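You operate a simulated robot arm through the tools that you are given. There is no shell and no other tool.

The job below is to be done with a simulated robot arm. You get a single attempt, and the scene is never put back.

JOB
Put things in order on the top of the wooden bench. At the end: the big yellow cap from the top of the wooden bench stands where the big blue cap stood; the big blue cap is on the brown carton (marked "Spacers"); the small red cap from the top of the wooden bench is on the oblong green plate; the clear full water bottle stands where the small red cap stood; the brown cardboard piece from the top of the wooden bench stands where the big yellow cap stood; whatever was shut is shut again. Leave all else as you found it, and nothing knocked over.

The check looks at the end state, three seconds after you hand in, the way a careful person would. Anything else that was tipped, shoved, dropped, spilled or broken makes it a failure. A push-on lid holds only when it is set on centred and level and pressed home; a screw cap is set on level and turned clockwise until tight.

ROBOT AND FRAMES
A 6-joint arm with a two-finger gripper, fixed in place. Base frame: the origin is at the foot of the arm, x ahead of it, y to its left, z up; the work surface is at about z = 0. Readings come in cm, degrees, newtons and seconds.
With the tool pointing down near the work surface it reaches from about 24 to 62 cm from the base axis. Its first joint turns from -66.0 to 66.0 degrees. Payload 1.37 kg.
The TCP is the grasp point between the finger pads, 2.2 cm short of the fingertips. In the tool frame z runs along the fingers and y along their closing line. Largest opening 9.2 cm; the body of the gripper starts 6.5 cm behind the TCP.
Orientation is that of the tool frame in the base frame, as [roll, pitch, yaw] about the fixed x, y, z axes, in that order (R = Rz(yaw) Ry(pitch) Rx(roll)). With the fingers straight down and closing along the base's y, the tool's x points along the base's -x, its y along +y and its z along -z.

CONTROLS
- The arm moves only by the tool send_rows. Its arguments are lists of equal length, an entry for each row: "travel": the shift along the base's x, y, z in cm, a list of three; "turn": the turn, a rotation vector about the base's x, y, z in degrees, a list of three; "grip": the gripper command, from -1 (shut) to 1 (fully open), values between in proportion. In form: {"travel": [[x, y, z], ...], "turn": [[rx, ry, rz], ...], "grip": [grip, ...]}. A call has 1 to 20 rows; each row shifts and turns the commanded pose from where the row before left it. Each row takes 0.2 s and may step no farther than 5 cm and 8.6 degrees from the row before; otherwise, or with a gripper value out of range, the whole call is refused. A pose out of reach is approached as far as the arm can. The call stops where the force on the tool passes 40 N (or 10 N more than at its start, if that is more) or the arm is blocked; 0.2 s more then pass. Each finger halts on what it meets, pressing with about 26 N; the grip force reading is that of the motor and also rises with nothing between the fingers. The clock runs only during rows and for 0.2 s after the last one: add rows that do not move to give the fingers time. The reply holds the time, the measured pose of the TCP, the force on the tool along the base axes, the opening and the grip force, in the units named above and with some noise, with the torque about the TCP (base axes, N m) and any sound that the robot's microphone picked up.
- Cameras (640 x 400 px; columns grow to the right, rows downward): "scene" is fixed at [3.68, -43.11, 58.44]; the picture's right is [0.79, -0.62, 0.00], its down [-0.35, -0.45, -0.82] and it looks along [0.51, 0.64, -0.57] (base axes); focal length 316 px, centre (320, 200). "wrist" rides on the gripper at [7.1, 1.9, -10.2] in the tool frame; the picture's right is [-0.26, 0.97, 0.00], its down [-0.75, -0.20, -0.62] and it looks along [-0.60, -0.16, 0.78] (tool axes); focal length 280 px, centre (320, 200). There is no depth. A picture from a camera that has moved, and an enlarged one, comes with that camera's place and axes in the base frame and with its lens.
- camera(camera): a new picture of that camera. It takes no simulated time.
- inspect(camera, box): a new picture of the part [left, top, right, bottom] of that camera's present view, enlarged. It takes no simulated time.
- job_done(): hands the job in; it is judged then, once.

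Places have to be worked out from the pictures, the camera data and where the tool is seen. Open the gripper and draw the arm clear of the work before you hand the job in, unless the task says otherwise.

The tools are called after "Call:" as name(argument=value, ...) on one line, values as JSON. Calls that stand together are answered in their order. send_rows: Moves the arm, as the interface text tells. Its arguments: {"type":"object","properties":{"travel":{"type":"array"},"turn":{"type":"array"},"grip":{"type":"array"}},"required":["travel","turn","grip"]} The other tools are called the same way: camera (camera) takes a picture; inspect (camera, box) takes an enlarged picture of a part of a camera's view; job_done () hands the job in.

At the start:

```text
t: 0.0
ee_pos: [33.45, 9.79, 26.84]
orientation: [-180.0, -0.1, -180.0]
wrist_force: [1.3, -0.3, 0.1]
moment: [0.01, -0.02, -0.03]
opening: 9.21
grasp_force: 0.1
```

scene: 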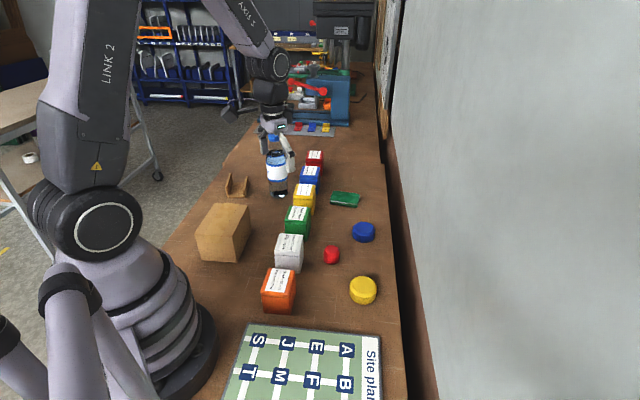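
wrist: 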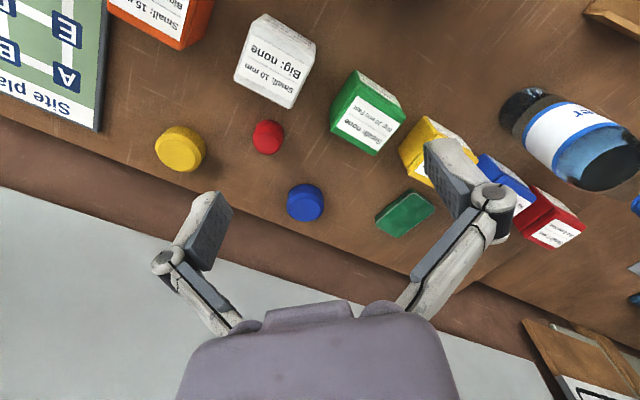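

I'll look more closely at the scene first, to identify the objects and estimate their places.

Call:
inspect(camera="scene", box=[180, 130, 400, 320])

Call:
inspect(camera="scene", box=[220, 60, 380, 200])

Call:
inspect(camera="scene", box=[160, 300, 420, 400])

Call:
camera(camera="wrist")

```text
2.11 times, centred on (290, 225) of scene
camera zoom: at [3.68, -43.11, 58.44], right [0.79, -0.62, 0.0], down [-0.35, -0.45, -0.82], along [0.51, 0.64, -0.57], focal length 664 px, centre (383, 147)
```

zoom: 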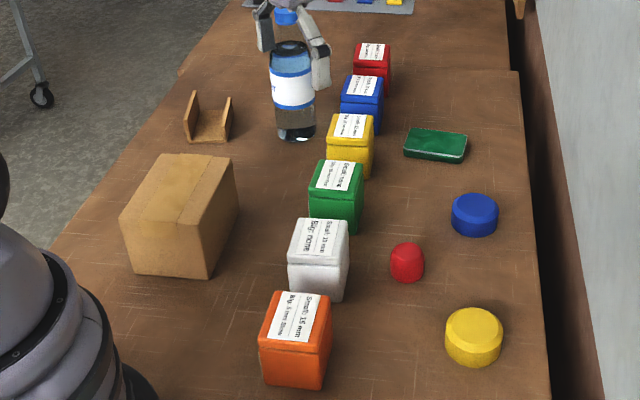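

```text
2.86 times, centred on (300, 130) of scene
camera zoom: at [3.68, -43.11, 58.44], right [0.79, -0.62, 0.0], down [-0.35, -0.45, -0.82], along [0.51, 0.64, -0.57], focal length 901 px, centre (377, 400)
```

zoom: 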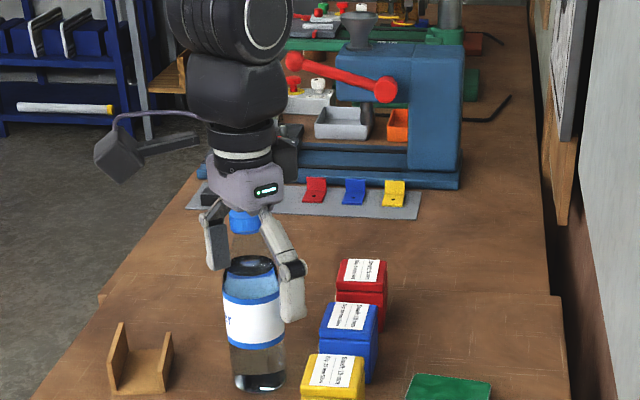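

```text
2.46 times, centred on (290, 350) of scene
camera zoom: at [3.68, -43.11, 58.44], right [0.79, -0.62, 0.0], down [-0.35, -0.45, -0.82], along [0.51, 0.64, -0.57], focal length 777 px, centre (394, -169)
```

zoom: 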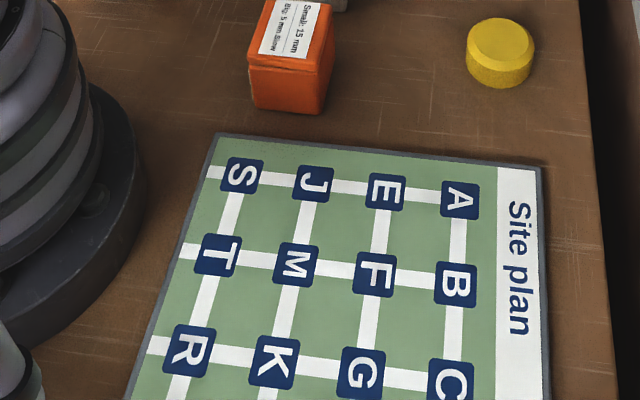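

```text
taken
camera wrist: at [26.37, 11.77, 37.05], right [0.26, 0.97, 0.0], down [0.75, -0.2, 0.62], along [0.6, -0.16, -0.78], focal length 280 px, centre (320, 200)
```

wrist: 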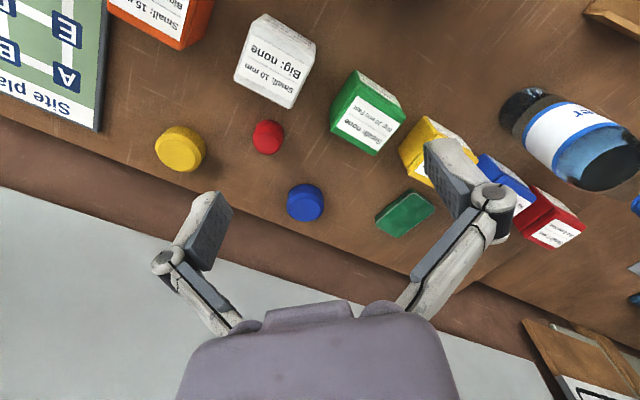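

Next I enlarge the labels, bottle, cardboard piece, and caps to see details.

Call:
inspect(camera="scene", box=[255, 140, 305, 205])

Call:
inspect(camera="scene", box=[185, 165, 265, 270])

Call:
inspect(camera="scene", box=[310, 180, 400, 310])

Call:
inspect(camera="wrist", box=[480, 60, 640, 260])

Call:
inspect(camera="wrist", box=[100, 0, 420, 200])

Call:
inspect(camera="scene", box=[255, 140, 330, 240])

Call:
inspect(camera="scene", box=[255, 200, 320, 320])

```text
6.15 times, centred on (280, 172) of scene
camera zoom: at [3.68, -43.11, 58.44], right [0.79, -0.62, 0.0], down [-0.35, -0.45, -0.82], along [0.51, 0.64, -0.57], focal length 1941 px, centre (566, 369)
```

zoom: 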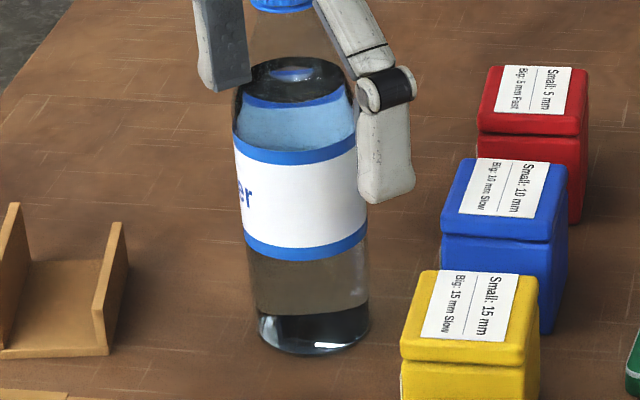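

```text
3.81 times, centred on (225, 218) of scene
camera zoom: at [3.68, -43.11, 58.44], right [0.79, -0.62, 0.0], down [-0.35, -0.45, -0.82], along [0.51, 0.64, -0.57], focal length 1202 px, centre (682, 133)
```

zoom: 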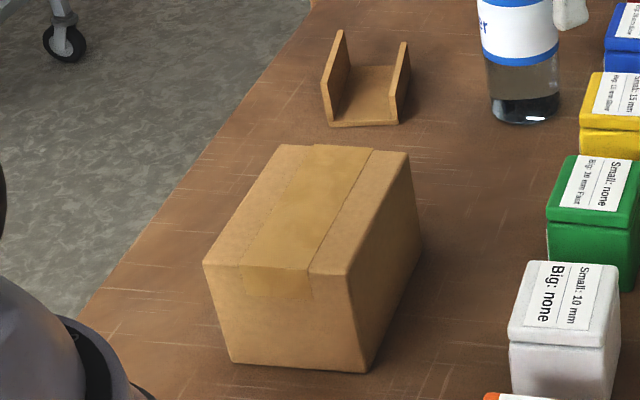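

```text
3.08 times, centred on (355, 245) of scene
camera zoom: at [3.68, -43.11, 58.44], right [0.79, -0.62, 0.0], down [-0.35, -0.45, -0.82], along [0.51, 0.64, -0.57], focal length 971 px, centre (212, 62)
```

zoom: 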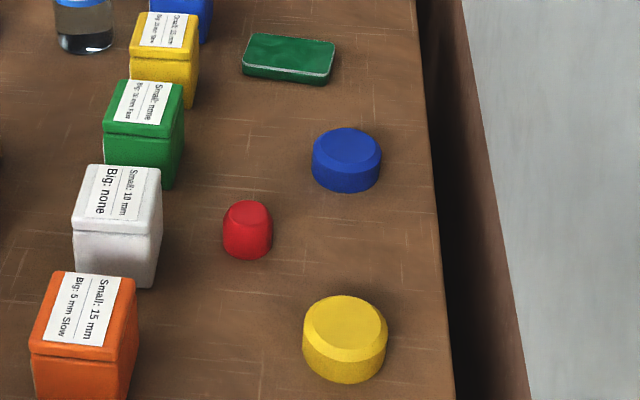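

```text
2.00 times, centred on (560, 160) of wrist
camera zoom: at [26.37, 11.77, 37.05], right [0.26, 0.97, 0.0], down [0.75, -0.2, 0.62], along [0.6, -0.16, -0.78], focal length 561 px, centre (-160, 280)
```

zoom: 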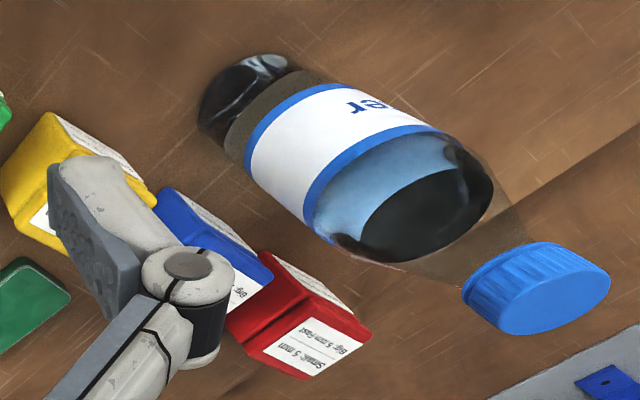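

```text
2.00 times, centred on (260, 100) of wrist
camera zoom: at [26.37, 11.77, 37.05], right [0.26, 0.97, 0.0], down [0.75, -0.2, 0.62], along [0.6, -0.16, -0.78], focal length 561 px, centre (440, 400)
```

zoom: 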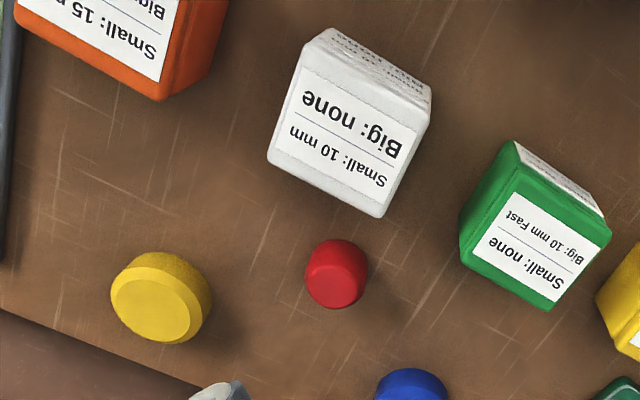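

```text
4.00 times, centred on (292, 190) of scene
camera zoom: at [3.68, -43.11, 58.44], right [0.79, -0.62, 0.0], down [-0.35, -0.45, -0.82], along [0.51, 0.64, -0.57], focal length 1262 px, centre (430, 240)
```

zoom: 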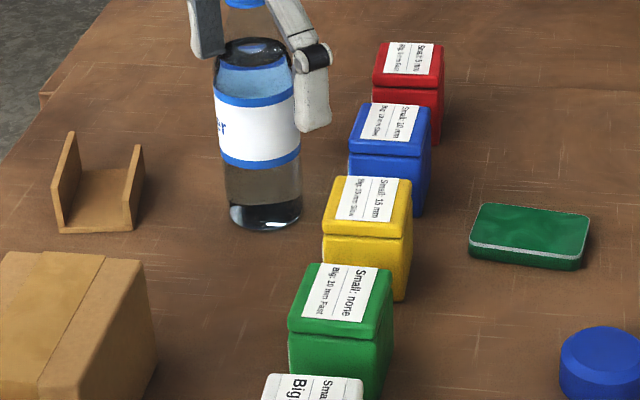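

```text
3.33 times, centred on (288, 260) of scene
camera zoom: at [3.68, -43.11, 58.44], right [0.79, -0.62, 0.0], down [-0.35, -0.45, -0.82], along [0.51, 0.64, -0.57], focal length 1052 px, centre (428, 0)
```

zoom: 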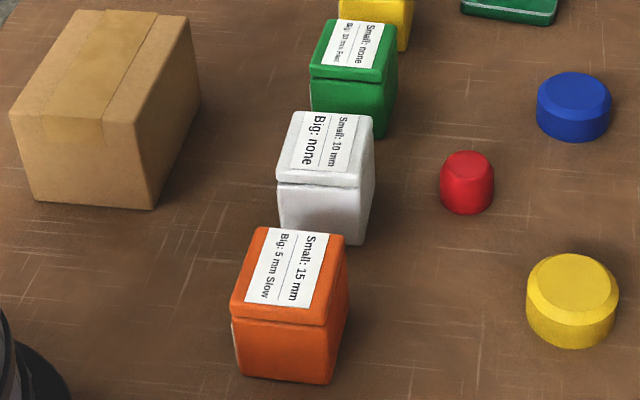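

The wrist and scene views agree roughly: blue cap ≈(54,1.8), red ≈(41.3,0.4), yellow ≈(40,-12.5), plate ≈(61,17), bottle ≈(47.4,34.6) and about 20 cm tall with a blue screw cap on, cardboard piece ≈(37,43), carton centre ≈(23.5,22) with its top near z≈9. I move above the blue cap for a closer look.

Call:
send_rows(travel=[[2.9, -1.1, -1.2], [2.9, -1.1, -1.2], [2.9, -1.1, -1.2], [2.9, -1.1, -1.2], [2.9, -1.1, -1.2], [2.9, -1.1, -1.2], [2.9, -1.2, -1.2], [0, 0, 0]], turn=[[0, 0, 0], [0, 0, 0], [0, 0, 0], [0, 0, 0], [0, 0, 0], [0, 0, 0], [0, 0, 0], [0, 0, 0]], grip=[1, 1, 1, 1, 1, 1, 1, 1])

Call:
camera(camera="wrist")

Call:
camera(camera="scene")

```text
t: 1.8
ee_pos: [53.6, 2.15, 18.44]
orientation: [-179.9, 0.0, -180.0]
wrist_force: [-1.0, 0.3, -0.4]
moment: [0.01, -0.04, -0.03]
opening: 9.19
grasp_force: 0.1
```

```text
taken
camera wrist: at [46.65, 3.98, 28.63], right [0.26, 0.97, 0.0], down [0.75, -0.2, 0.62], along [0.6, -0.16, -0.78], focal length 280 px, centre (320, 200)
```

wrist: 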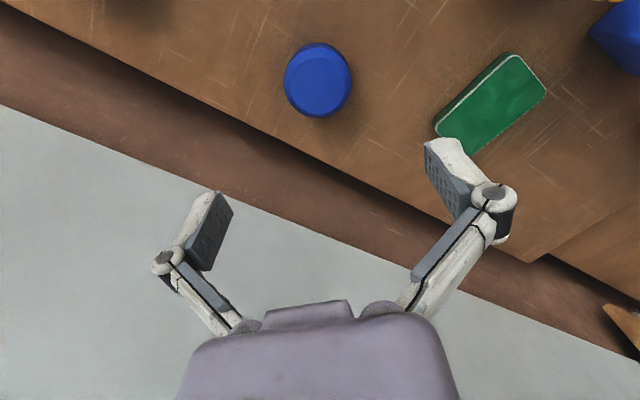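

```text
taken
```

scene: 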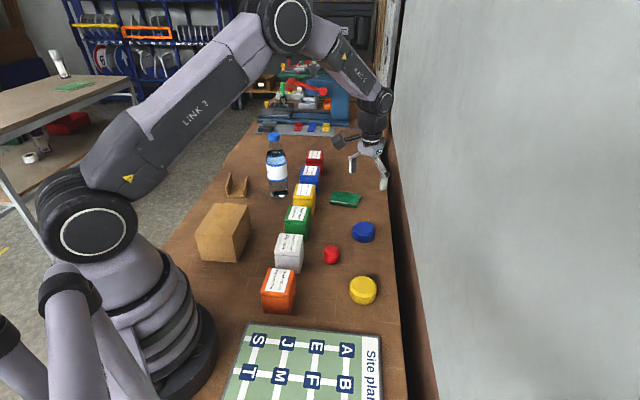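

The blue cap works out at ≈(53.85,1.8) and the plate centre at ≈(60.6,17.3). I lower over the blue cap to z≈6 and check alignment.

Call:
send_rows(travel=[[0.1, -0.15, -3], [0.1, -0.15, -3], [0, 0, -3], [0, 0, -3], [0, 0, 0]], turn=[[0, 0, 0], [0, 0, 0], [0, 0, 0], [0, 0, 0], [0, 0, 0]], grip=[1, 1, 1, 1, 1])

Call:
camera(camera="wrist")

Call:
inspect(camera="scene", box=[310, 160, 420, 280])

```text
t: 3.0
ee_pos: [53.88, 1.64, 6.47]
orientation: [179.9, 0.0, 180.0]
wrist_force: [-0.2, 0.5, -1.1]
moment: [-0.03, 0.0, 0.0]
opening: 9.2
grasp_force: 0.1
```

```text
taken
camera wrist: at [46.67, 3.54, 16.65], right [0.26, 0.97, 0.0], down [0.75, -0.2, 0.63], along [0.6, -0.16, -0.78], focal length 280 px, centre (320, 200)
```

wrist: 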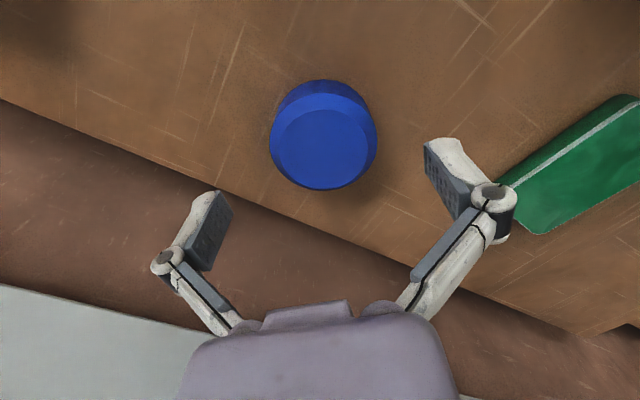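

```text
3.33 times, centred on (365, 220) of scene
camera zoom: at [3.68, -43.11, 58.44], right [0.79, -0.62, 0.0], down [-0.35, -0.45, -0.82], along [0.51, 0.64, -0.57], focal length 1052 px, centre (170, 133)
```

zoom: 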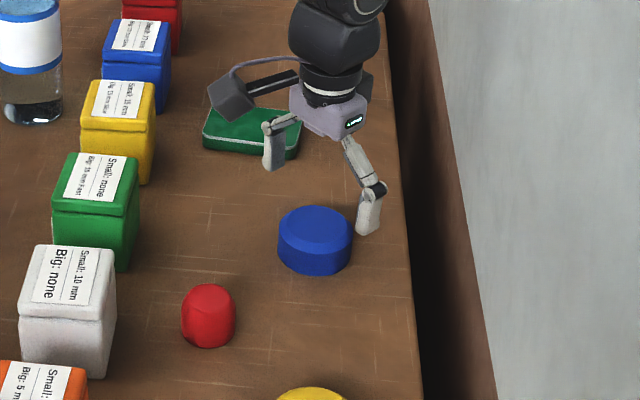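

Alignment is good. I lower to z≈2.8 and close on the blue cap.

Call:
send_rows(travel=[[0, 0.1, -1.5], [0, 0, -1.2], [0, 0, -1.0], [0, 0, 0], [0, 0, 0], [0, 0, 0], [0, 0, 0], [0, 0, 0]], turn=[[0, 0, 0], [0, 0, 0], [0, 0, 0], [0, 0, 0], [0, 0, 0], [0, 0, 0], [0, 0, 0], [0, 0, 0]], grip=[1, 1, 1, 0.6, -1, -1, -1, -1])

Call:
camera(camera="wrist")

Call:
inspect(camera="scene", box=[310, 160, 420, 280])

```text
t: 4.8
ee_pos: [53.85, 1.88, 2.69]
orientation: [-179.9, 0.0, 179.9]
wrist_force: [0.5, -1.5, 2.9]
moment: [-0.12, 0.02, 0.03]
opening: 5.83
grasp_force: 26.4
```

```text
taken
camera wrist: at [46.8, 3.78, 12.95], right [0.26, 0.97, 0.0], down [0.75, -0.2, 0.63], along [0.6, -0.16, -0.78], focal length 280 px, centre (320, 200)
```

wrist: 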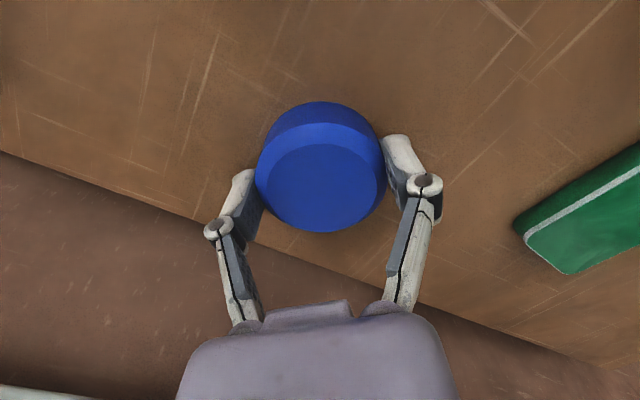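

```text
3.33 times, centred on (365, 220) of scene
camera zoom: at [3.68, -43.11, 58.44], right [0.79, -0.62, 0.0], down [-0.35, -0.45, -0.82], along [0.51, 0.64, -0.57], focal length 1052 px, centre (170, 133)
```

zoom: 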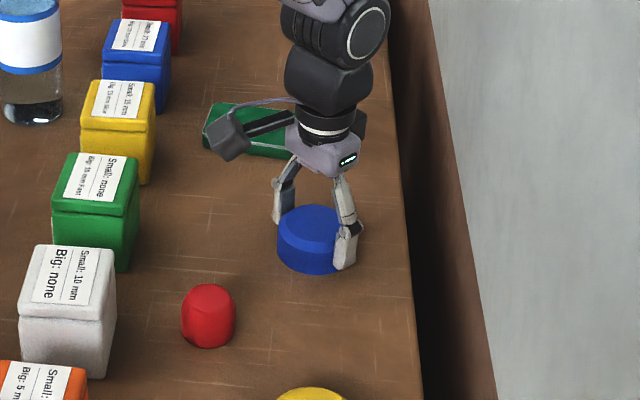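

Gripped at 5.83 cm opening; the blue spot is recorded as ≈(53.87,1.8). I lift it and look at what lies beneath.

Call:
send_rows(travel=[[0, 0, 0.5], [0, 0, 1.5], [0, 0, 3], [0, 0, 3], [0, 0, 3], [0, 0, 3], [0, 0, 2], [0, 0, 0]], turn=[[0, 0, 0], [0, 0, 0], [0, 0, 0], [0, 0, 0], [0, 0, 0], [0, 0, 0], [0, 0, 0], [0, 0, 0]], grip=[-1, -1, -1, -1, -1, -1, -1, -1])

Call:
camera(camera="scene")

Call:
camera(camera="wrist")

```text
t: 6.6
ee_pos: [53.95, 1.91, 18.9]
orientation: [179.9, -0.1, 180.0]
wrist_force: [-0.2, -0.8, 1.0]
moment: [0.04, 0.01, -0.03]
opening: 0.01
grasp_force: 26.1
```

```text
taken
```

scene: 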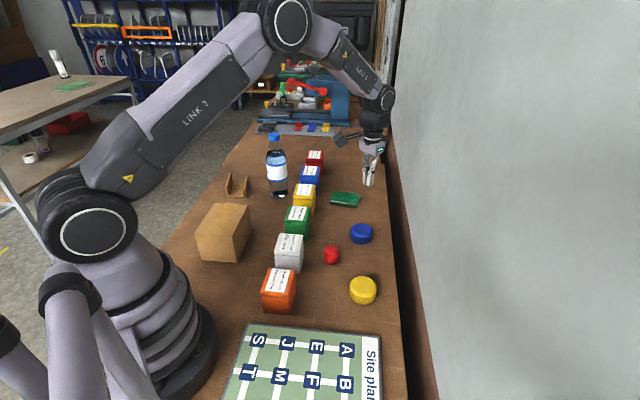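

```text
taken
camera wrist: at [46.89, 3.79, 29.1], right [0.26, 0.97, 0.0], down [0.75, -0.2, 0.62], along [0.6, -0.16, -0.78], focal length 280 px, centre (320, 200)
```

wrist: 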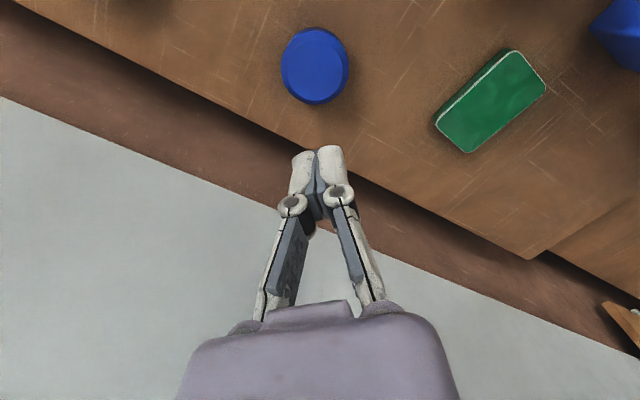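

The blue cap slipped out: the gripper is shut on nothing and the cap is back on the bench, upright, at about (53,1.7). I'll look closer before trying again.

Call:
inspect(camera="wrist", box=[250, 10, 390, 130])

Call:
inspect(camera="scene", box=[320, 200, 400, 260])

Call:
send_rows(travel=[[-0.4, 0, 0], [-0.4, -0.1, -1], [0, 0, -3], [0, 0, -3], [0, 0, -3], [0, 0, -2.5], [0, 0, 0]], turn=[[0, 0, 0], [0, 0, 0], [0, 0, 0], [0, 0, 0], [0, 0, 0], [0, 0, 0], [0, 0, 0]], grip=[1, 1, 1, 1, 1, 1, 1])

Call:
camera(camera="wrist")

```text
3.33 times, centred on (320, 70) of wrist
camera zoom: at [46.89, 3.79, 29.1], right [0.26, 0.97, 0.0], down [0.75, -0.2, 0.62], along [0.6, -0.16, -0.78], focal length 935 px, centre (320, 633)
```

zoom: 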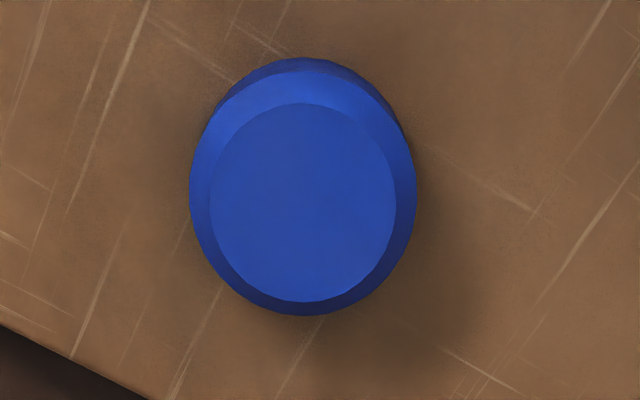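

```text
6.67 times, centred on (360, 230) of scene
camera zoom: at [3.68, -43.11, 58.44], right [0.79, -0.62, 0.0], down [-0.35, -0.45, -0.82], along [0.51, 0.64, -0.57], focal length 2103 px, centre (53, 0)
```

zoom: 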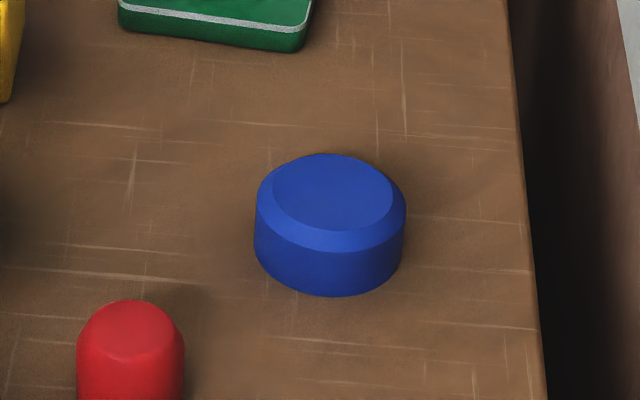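

```text
t: 8.2
ee_pos: [53.09, 1.95, 6.2]
orientation: [-180.0, 0.0, -179.9]
wrist_force: [0.0, 1.0, -0.4]
moment: [-0.01, 0.01, 0.0]
opening: 9.21
grasp_force: 0.1
```

```text
taken
camera wrist: at [45.97, 3.77, 16.41], right [0.26, 0.97, 0.0], down [0.75, -0.2, 0.63], along [0.6, -0.16, -0.78], focal length 280 px, centre (320, 200)
```

wrist: 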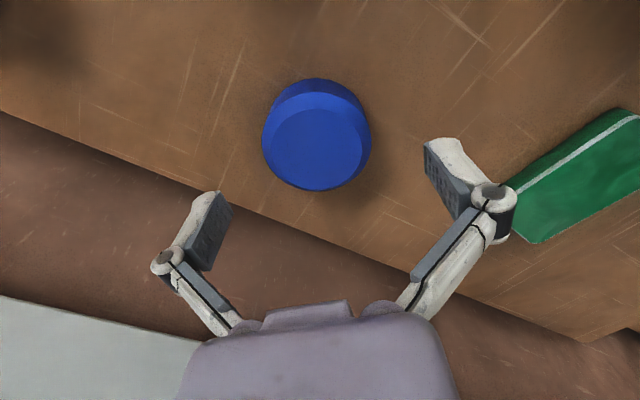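

The cap is now at ≈(52.95,1.55). I'll centre on it, go a little lower, close, and lift only slightly to read how it holds.

Call:
send_rows(travel=[[-0.15, -0.15, -1.5], [0, 0, -1.5], [0, 0, -0.8], [0, 0, 0], [0, 0, 0], [0, 0, 0], [0, 0, 0], [0, 0, 0], [0, 0, 0]], turn=[[0, 0, 0], [0, 0, 0], [0, 0, 0], [0, 0, 0], [0, 0, 0], [0, 0, 0], [0, 0, 0], [0, 0, 0], [0, 0, 0]], grip=[1, 1, 1, 1, -1, -1, -1, -1, -1])

Call:
camera(camera="wrist")

Call:
inspect(camera="scene", box=[320, 180, 400, 260])

```text
t: 10.2
ee_pos: [52.9, 1.61, 2.57]
orientation: [180.0, 0.0, -179.9]
wrist_force: [-0.5, 0.3, 2.6]
moment: [0.04, 0.01, 0.02]
opening: 5.9
grasp_force: 26.1
```

```text
taken
camera wrist: at [45.88, 3.49, 12.68], right [0.26, 0.97, 0.0], down [0.75, -0.2, 0.63], along [0.6, -0.16, -0.78], focal length 280 px, centre (320, 200)
```

wrist: 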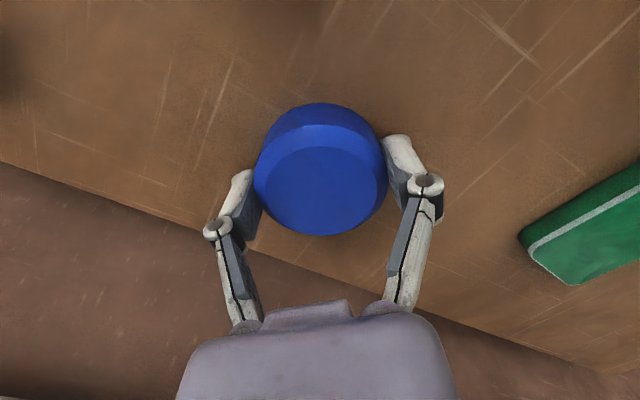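

```text
5.00 times, centred on (360, 220) of scene
camera zoom: at [3.68, -43.11, 58.44], right [0.79, -0.62, 0.0], down [-0.35, -0.45, -0.82], along [0.51, 0.64, -0.57], focal length 1577 px, centre (120, 100)
```

zoom: 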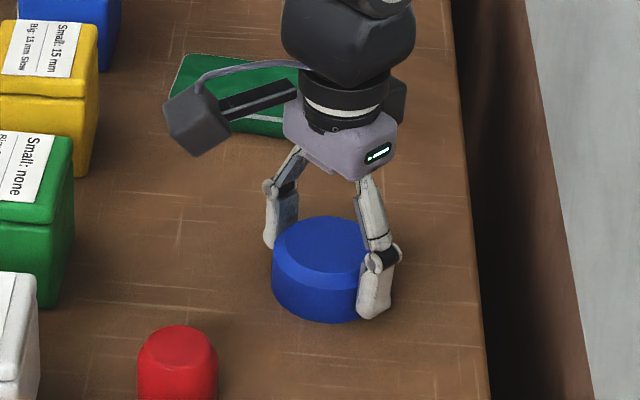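

The cap sits centred between the pads. I lift very slowly by 1 cm and read the opening.

Call:
send_rows(travel=[[0, 0, 0.2], [0, 0, 0.2], [0, 0, 0.2], [0, 0, 0.2], [0, 0, 0.2], [0, 0, 0]], turn=[[0, 0, 0], [0, 0, 0], [0, 0, 0], [0, 0, 0], [0, 0, 0], [0, 0, 0]], grip=[-1, -1, -1, -1, -1, -1])

Call:
camera(camera="wrist")

Call:
inspect(camera="scene", box=[320, 180, 400, 260])

```text
t: 11.6
ee_pos: [53.05, 1.59, 3.45]
orientation: [179.9, 0.0, -180.0]
wrist_force: [-0.1, 0.1, -0.7]
moment: [-0.03, -0.02, 0.04]
opening: 5.92
grasp_force: 25.6
```

```text
taken
camera wrist: at [45.88, 3.48, 13.69], right [0.26, 0.97, 0.0], down [0.75, -0.2, 0.62], along [0.6, -0.16, -0.78], focal length 280 px, centre (320, 200)
```

wrist: 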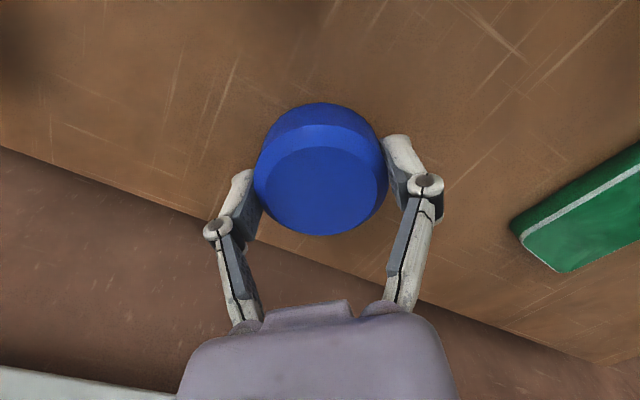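

```text
5.00 times, centred on (360, 220) of scene
camera zoom: at [3.68, -43.11, 58.44], right [0.79, -0.62, 0.0], down [-0.35, -0.45, -0.82], along [0.51, 0.64, -0.57], focal length 1577 px, centre (120, 100)
```

zoom: 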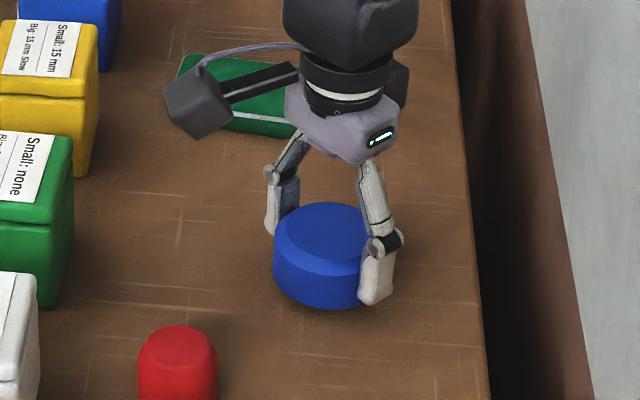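

It holds when moved slowly; the box labels also hint at this (blue box: "Big: 10 mm Slow"; yellow: "Big: 15 mm Slow"; red: "Small: 5 mm"). I raise it gently, ramping the speed.

Call:
send_rows(travel=[[0, 0, 0.3], [0, 0, 0.4], [0, 0, 0.5], [0, 0, 0.6], [0, 0, 0.7], [0, 0, 0.7], [0, 0, 0.7], [0, 0, 0.7], [0, 0, 0.7], [0, 0, 0.7], [0, 0, 0.7], [0, 0, 0.7], [0, 0, 0.7], [0, 0, 0.7], [0, 0, 0.7], [0, 0, 0.7], [0, 0, 0.5], [0, 0, 0.4], [0, 0, 0.2], [0, 0, 0]], turn=[[0, 0, 0], [0, 0, 0], [0, 0, 0], [0, 0, 0], [0, 0, 0], [0, 0, 0], [0, 0, 0], [0, 0, 0], [0, 0, 0], [0, 0, 0], [0, 0, 0], [0, 0, 0], [0, 0, 0], [0, 0, 0], [0, 0, 0], [0, 0, 0], [0, 0, 0], [0, 0, 0], [0, 0, 0], [0, 0, 0]], grip=[-1, -1, -1, -1, -1, -1, -1, -1, -1, -1, -1, -1, -1, -1, -1, -1, -1, -1, -1, -1])

Call:
camera(camera="wrist")

```text
t: 15.8
ee_pos: [52.99, 1.63, 14.78]
orientation: [180.0, 0.1, 180.0]
wrist_force: [-0.6, -0.4, -0.5]
moment: [0.0, -0.05, 0.01]
opening: 5.87
grasp_force: 26.1
```

```text
taken
camera wrist: at [45.94, 3.53, 24.95], right [0.26, 0.97, 0.0], down [0.75, -0.2, 0.63], along [0.6, -0.16, -0.78], focal length 280 px, centre (320, 200)
```

wrist: 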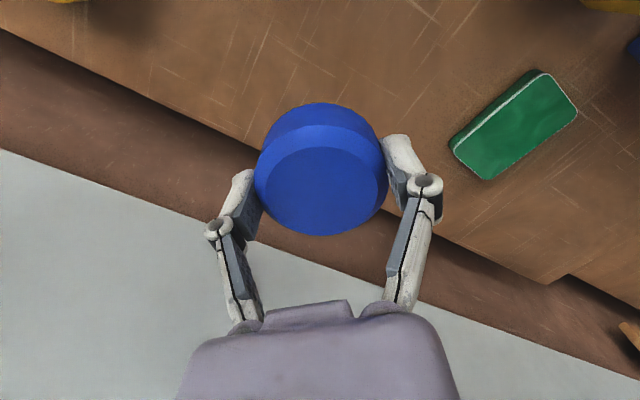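

Still held. I carry it slowly toward the carton at this height.

Call:
send_rows(travel=[[-0.25, 0.17, 0], [-0.5, 0.35, 0], [-0.74, 0.51, 0], [-0.8, 0.55, 0], [-0.8, 0.55, 0], [-0.8, 0.55, 0], [-0.8, 0.55, 0], [-0.8, 0.55, 0], [-0.8, 0.55, 0], [-0.8, 0.55, 0], [-0.8, 0.55, 0], [-0.8, 0.55, 0], [-0.8, 0.55, 0], [-0.8, 0.55, 0], [-0.8, 0.55, 0], [-0.8, 0.55, 0], [-0.8, 0.55, 0], [-0.8, 0.55, 0], [-0.5, 0.35, 0], [-0.25, 0.17, 0]], turn=[[0, 0, 0], [0, 0, 0], [0, 0, 0], [0, 0, 0], [0, 0, 0], [0, 0, 0], [0, 0, 0], [0, 0, 0], [0, 0, 0], [0, 0, 0], [0, 0, 0], [0, 0, 0], [0, 0, 0], [0, 0, 0], [0, 0, 0], [0, 0, 0], [0, 0, 0], [0, 0, 0], [0, 0, 0], [0, 0, 0]], grip=[-1, -1, -1, -1, -1, -1, -1, -1, -1, -1, -1, -1, -1, -1, -1, -1, -1, -1, -1, -1])

Call:
camera(camera="wrist")

Call:
camera(camera="scene")

```text
t: 20.0
ee_pos: [38.71, 11.45, 14.79]
orientation: [179.9, 0.1, 180.0]
wrist_force: [-0.6, -0.6, -0.3]
moment: [0.0, -0.02, 0.02]
opening: 5.75
grasp_force: 25.8
```

```text
taken
camera wrist: at [31.62, 13.28, 25.02], right [0.26, 0.96, 0.0], down [0.75, -0.2, 0.62], along [0.6, -0.16, -0.78], focal length 280 px, centre (320, 200)
```

wrist: 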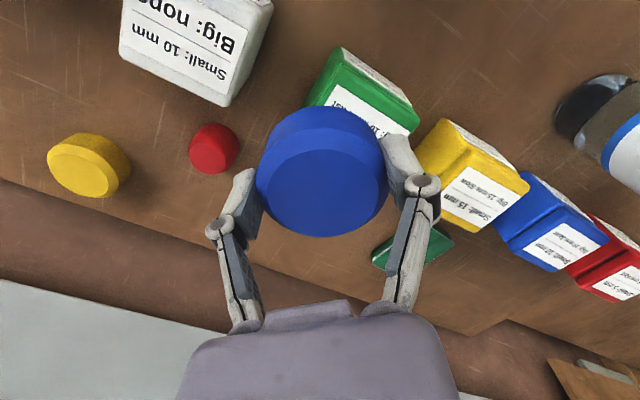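

```text
taken
```

scene: 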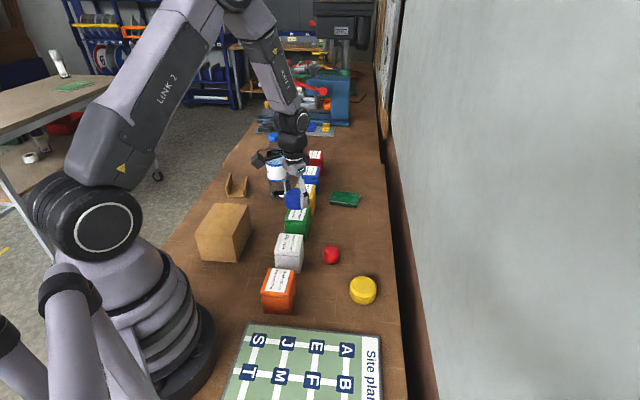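

I zoom in to read the small print on the box faces turned to the wrist camera.

Call:
inspect(camera="wrist", box=[330, 30, 430, 140])

Call:
inspect(camera="wrist", box=[410, 110, 540, 240])

Call:
inspect(camera="wrist", box=[490, 160, 640, 310])

Call:
inspect(camera="wrist", box=[100, 0, 300, 110])

```text
3.64 times, centred on (380, 85) of wrist
camera zoom: at [31.62, 13.28, 25.02], right [0.26, 0.96, 0.0], down [0.75, -0.2, 0.62], along [0.6, -0.16, -0.78], focal length 1020 px, centre (102, 618)
```

zoom: 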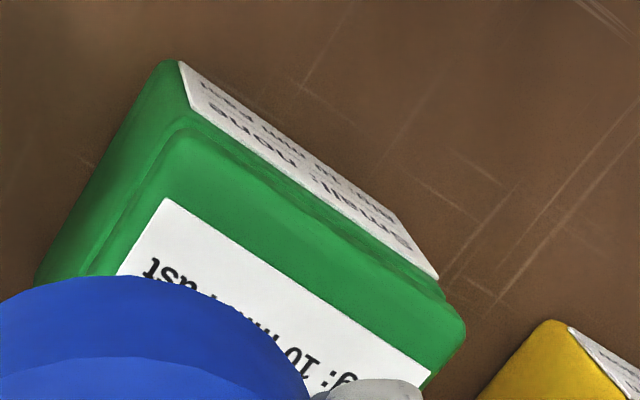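

```text
3.08 times, centred on (475, 175) of wrist
camera zoom: at [31.62, 13.28, 25.02], right [0.26, 0.96, 0.0], down [0.75, -0.2, 0.62], along [0.6, -0.16, -0.78], focal length 863 px, centre (-157, 277)
```

zoom: 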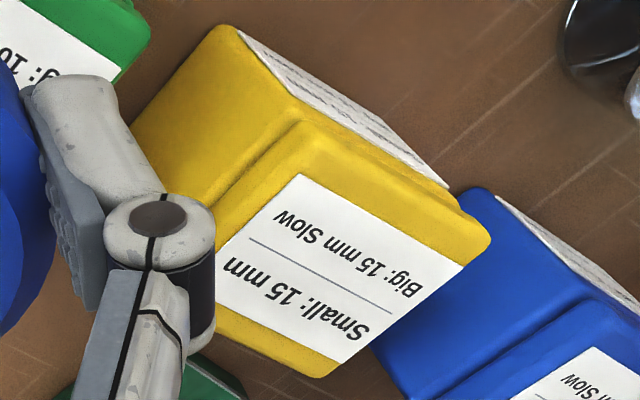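

```text
2.67 times, centred on (565, 235) of wrist
camera zoom: at [31.62, 13.28, 25.02], right [0.26, 0.96, 0.0], down [0.75, -0.2, 0.62], along [0.6, -0.16, -0.78], focal length 748 px, centre (-333, 107)
```

zoom: 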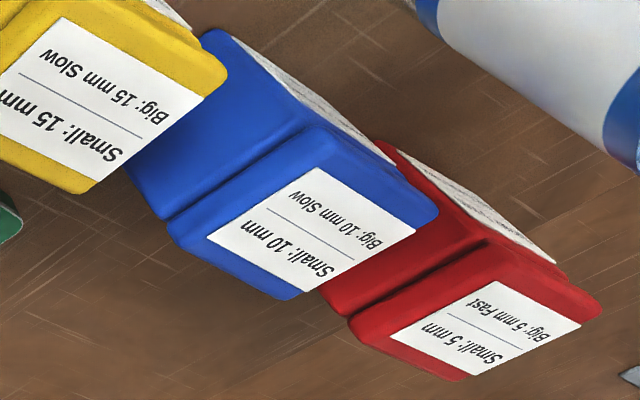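

```text
3.20 times, centred on (200, 55) of wrist
camera zoom: at [31.62, 13.28, 25.02], right [0.26, 0.96, 0.0], down [0.75, -0.2, 0.62], along [0.6, -0.16, -0.78], focal length 897 px, centre (704, 664)
```

zoom: 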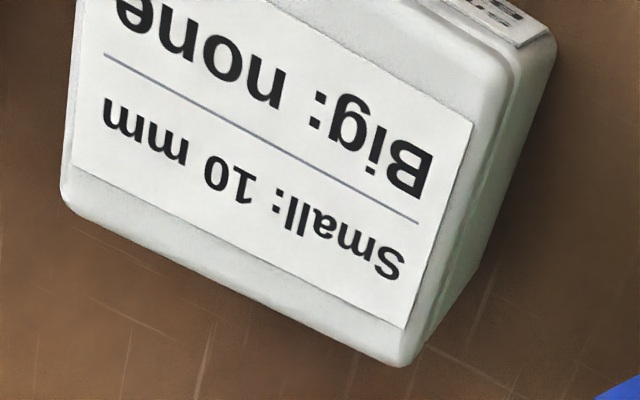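

Those labels are only sizing notes, not fully clear; I'll keep slow handling. I continue slowly to above the carton.

Call:
send_rows(travel=[[-0.25, 0.17, 0], [-0.5, 0.35, 0], [-0.8, 0.53, 0], [-0.87, 0.58, 0], [-0.87, 0.58, 0], [-0.87, 0.58, 0], [-0.87, 0.58, 0], [-0.87, 0.58, 0], [-0.87, 0.58, 0], [-0.87, 0.58, 0], [-0.87, 0.58, 0], [-0.87, 0.58, 0], [-0.87, 0.58, 0], [-0.87, 0.58, 0], [-0.87, 0.58, 0], [-0.87, 0.58, 0], [-0.87, 0.58, 0], [-0.87, 0.58, 0], [-0.5, 0.35, 0], [-0.25, 0.17, 0]], turn=[[0, 0, 0], [0, 0, 0], [0, 0, 0], [0, 0, 0], [0, 0, 0], [0, 0, 0], [0, 0, 0], [0, 0, 0], [0, 0, 0], [0, 0, 0], [0, 0, 0], [0, 0, 0], [0, 0, 0], [0, 0, 0], [0, 0, 0], [0, 0, 0], [0, 0, 0], [0, 0, 0], [0, 0, 0], [0, 0, 0]], grip=[-1, -1, -1, -1, -1, -1, -1, -1, -1, -1, -1, -1, -1, -1, -1, -1, -1, -1, -1, -1])

Call:
inspect(camera="scene", box=[150, 120, 310, 280])

Call:
camera(camera="wrist")

```text
t: 24.2
ee_pos: [23.47, 21.6, 14.85]
orientation: [179.9, 0.0, -179.9]
wrist_force: [-0.9, 0.3, 0.3]
moment: [0.01, -0.02, -0.01]
opening: 5.7
grasp_force: 25.8
```

```text
2.50 times, centred on (230, 200) of scene
camera zoom: at [3.68, -43.11, 58.44], right [0.79, -0.62, 0.0], down [-0.35, -0.45, -0.82], along [0.51, 0.64, -0.57], focal length 789 px, centre (545, 200)
```

zoom: 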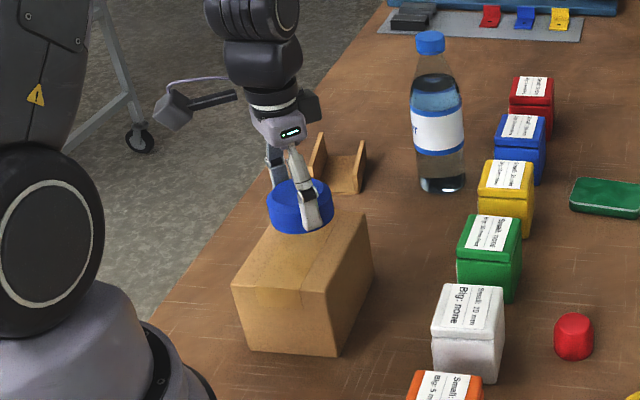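

```text
taken
camera wrist: at [16.34, 23.54, 25.02], right [0.26, 0.97, 0.0], down [0.75, -0.2, 0.63], along [0.6, -0.16, -0.78], focal length 280 px, centre (320, 200)
```

wrist: 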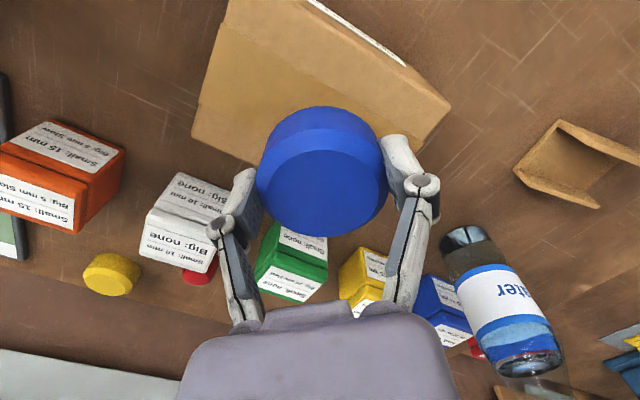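

Still held (opening drifting slightly, 5.7). Comparing cap and carton in the scene view, the carton-top centre is about 1 cm nearer the base, so I shift and start lowering.

Call:
send_rows(travel=[[-0.3, -0.1, 0], [-0.5, -0.1, -0.3], [-0.2, -0.1, -0.5], [0, 0, -0.5], [0, 0, -0.5], [0, 0, -0.5], [0, 0, -0.4], [0, 0, -0.2], [0, 0, 0]], turn=[[0, 0, 0], [0, 0, 0], [0, 0, 0], [0, 0, 0], [0, 0, 0], [0, 0, 0], [0, 0, 0], [0, 0, 0], [0, 0, 0]], grip=[-1, -1, -1, -1, -1, -1, -1, -1, -1])

Call:
inspect(camera="scene", box=[180, 160, 280, 270])

Call:
camera(camera="wrist")

```text
t: 26.2
ee_pos: [22.54, 21.43, 11.73]
orientation: [180.0, 0.0, -179.9]
wrist_force: [-0.9, -0.5, 0.7]
moment: [-0.01, -0.01, 0.0]
opening: 5.68
grasp_force: 26.1
```

```text
3.64 times, centred on (230, 215) of scene
camera zoom: at [3.68, -43.11, 58.44], right [0.79, -0.62, 0.0], down [-0.35, -0.45, -0.82], along [0.51, 0.64, -0.57], focal length 1147 px, centre (647, 146)
```

zoom: 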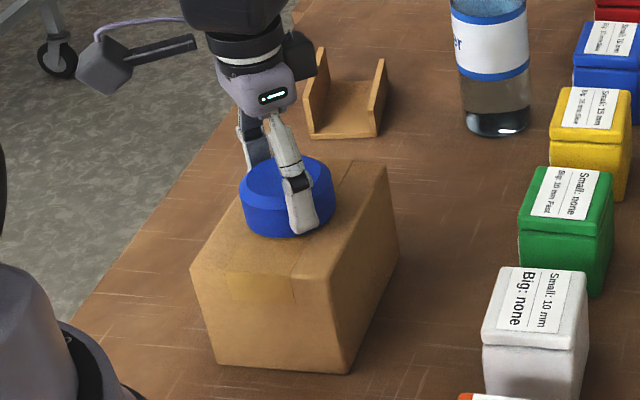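

```text
taken
camera wrist: at [15.37, 23.28, 22.04], right [0.26, 0.97, 0.0], down [0.75, -0.2, 0.62], along [0.6, -0.16, -0.78], focal length 280 px, centre (320, 200)
```

wrist: 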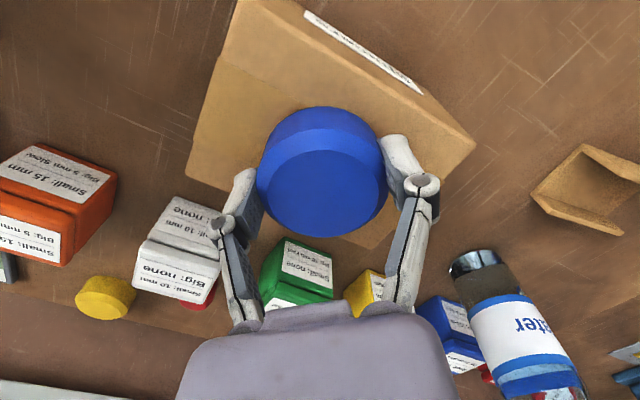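

The cap is centred over the carton's top. I lower in tiny steps until contact shows in the force.

Call:
send_rows(travel=[[0, 0, -0.15], [0, 0, -0.15], [0, 0, -0.15], [0, 0, -0.1], [0, 0, 0]], turn=[[0, 0, 0], [0, 0, 0], [0, 0, 0], [0, 0, 0], [0, 0, 0]], grip=[-1, -1, -1, -1, -1])

Call:
inspect(camera="scene", box=[195, 190, 265, 260])

```text
t: 27.4
ee_pos: [22.52, 21.43, 11.18]
orientation: [179.8, 0.1, -180.0]
wrist_force: [-2.1, 1.1, 17.3]
moment: [-0.01, 0.0, 0.12]
opening: 5.62
grasp_force: 26.3
```

```text
5.71 times, centred on (230, 225) of scene
camera zoom: at [3.68, -43.11, 58.44], right [0.79, -0.62, 0.0], down [-0.35, -0.45, -0.82], along [0.51, 0.64, -0.57], focal length 1803 px, centre (834, 57)
```

zoom: 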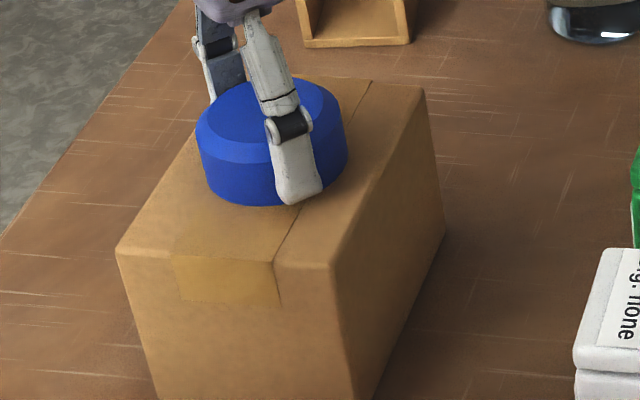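

Contact (17 N). I ease up slightly, then open gradually.

Call:
send_rows(travel=[[0, 0, 0.1], [0, 0, 0], [0, 0, 0], [0, 0, 0], [0, 0, 0], [0, 0, 0]], turn=[[0, 0, 0], [0, 0, 0], [0, 0, 0], [0, 0, 0], [0, 0, 0], [0, 0, 0]], grip=[-1, 0.25, 0.35, 0.6, 1, 1])

Call:
inspect(camera="scene", box=[180, 160, 280, 270])

Call:
camera(camera="wrist")

```text
t: 28.8
ee_pos: [22.41, 21.37, 11.24]
orientation: [180.0, 0.0, -180.0]
wrist_force: [0.2, -0.5, -0.2]
moment: [0.01, -0.02, 0.0]
opening: 9.18
grasp_force: 0.1
```

```text
3.64 times, centred on (230, 215) of scene
camera zoom: at [3.68, -43.11, 58.44], right [0.79, -0.62, 0.0], down [-0.35, -0.45, -0.82], along [0.51, 0.64, -0.57], focal length 1147 px, centre (647, 146)
```

zoom: 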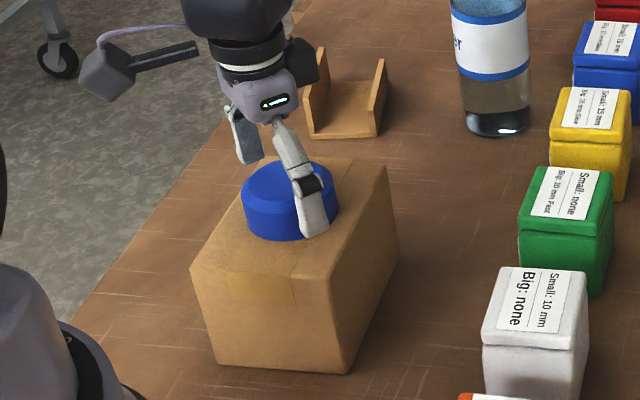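

```text
taken
camera wrist: at [15.4, 23.25, 21.58], right [0.26, 0.97, 0.0], down [0.75, -0.2, 0.62], along [0.6, -0.16, -0.78], focal length 280 px, centre (320, 200)
```

wrist: 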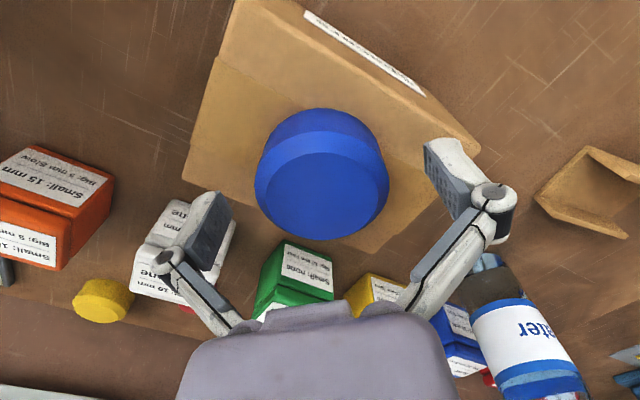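

The blue cap rests on the carton, centred. I rise straight up and move over the red cap.

Call:
send_rows(travel=[[0, 0, 1], [0, 0, 2.5], [0, 0, 3], [0, 0, 2.5], [2.08, -2.33, 0], [2.08, -2.33, 0], [2.08, -2.33, 0], [2.08, -2.33, 0], [2.08, -2.33, 0], [2.08, -2.33, 0], [2.08, -2.33, -1], [2.08, -2.33, -2], [2.08, -2.33, -2], [0, 0, -3], [0, 0, 0]], turn=[[0, 0, 0], [0, 0, 0], [0, 0, 0], [0, 0, 0], [0, 0, 0], [0, 0, 0], [0, 0, 0], [0, 0, 0], [0, 0, 0], [0, 0, 0], [0, 0, 0], [0, 0, 0], [0, 0, 0], [0, 0, 0], [0, 0, 0]], grip=[1, 1, 1, 1, 1, 1, 1, 1, 1, 1, 1, 1, 1, 1, 1])

Call:
camera(camera="wrist")

Call:
inspect(camera="scene", box=[180, 160, 280, 270])

Call:
inspect(camera="scene", box=[300, 210, 400, 310])

```text
t: 32.0
ee_pos: [41.1, 0.38, 12.31]
orientation: [-180.0, -0.1, -180.0]
wrist_force: [-0.5, 0.7, 0.6]
moment: [0.02, -0.02, 0.01]
opening: 9.22
grasp_force: 0.1
```

```text
taken
camera wrist: at [34.06, 2.16, 22.52], right [0.26, 0.97, 0.0], down [0.75, -0.2, 0.63], along [0.6, -0.16, -0.78], focal length 280 px, centre (320, 200)
```

wrist: 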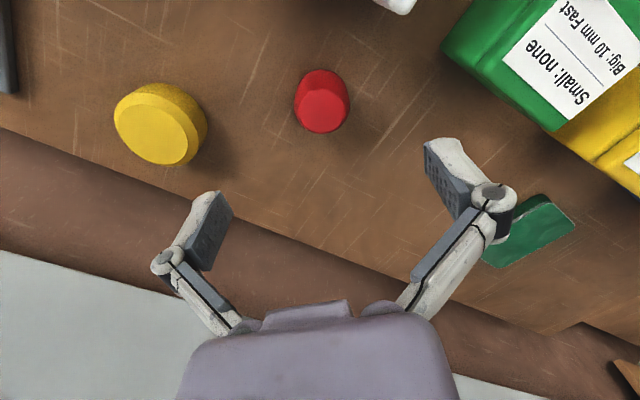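

```text
3.64 times, centred on (230, 215) of scene
camera zoom: at [3.68, -43.11, 58.44], right [0.79, -0.62, 0.0], down [-0.35, -0.45, -0.82], along [0.51, 0.64, -0.57], focal length 1147 px, centre (647, 146)
```

zoom: 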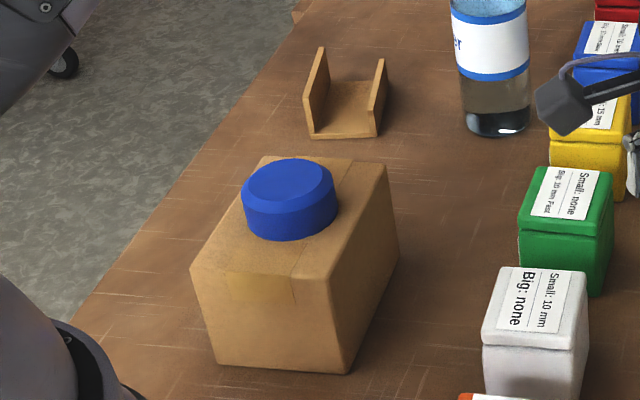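

```text
4.00 times, centred on (350, 260) of scene
camera zoom: at [3.68, -43.11, 58.44], right [0.79, -0.62, 0.0], down [-0.35, -0.45, -0.82], along [0.51, 0.64, -0.57], focal length 1262 px, centre (200, -40)
```

zoom: 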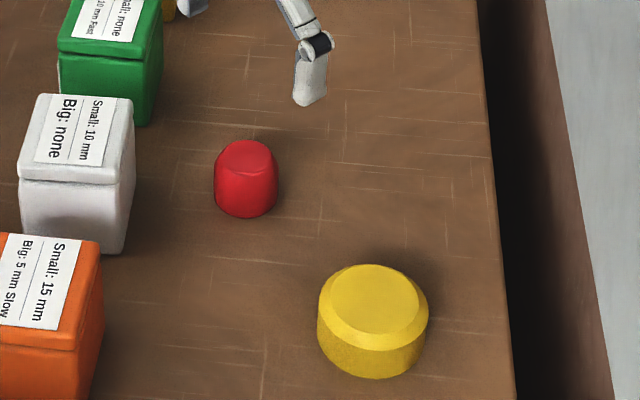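

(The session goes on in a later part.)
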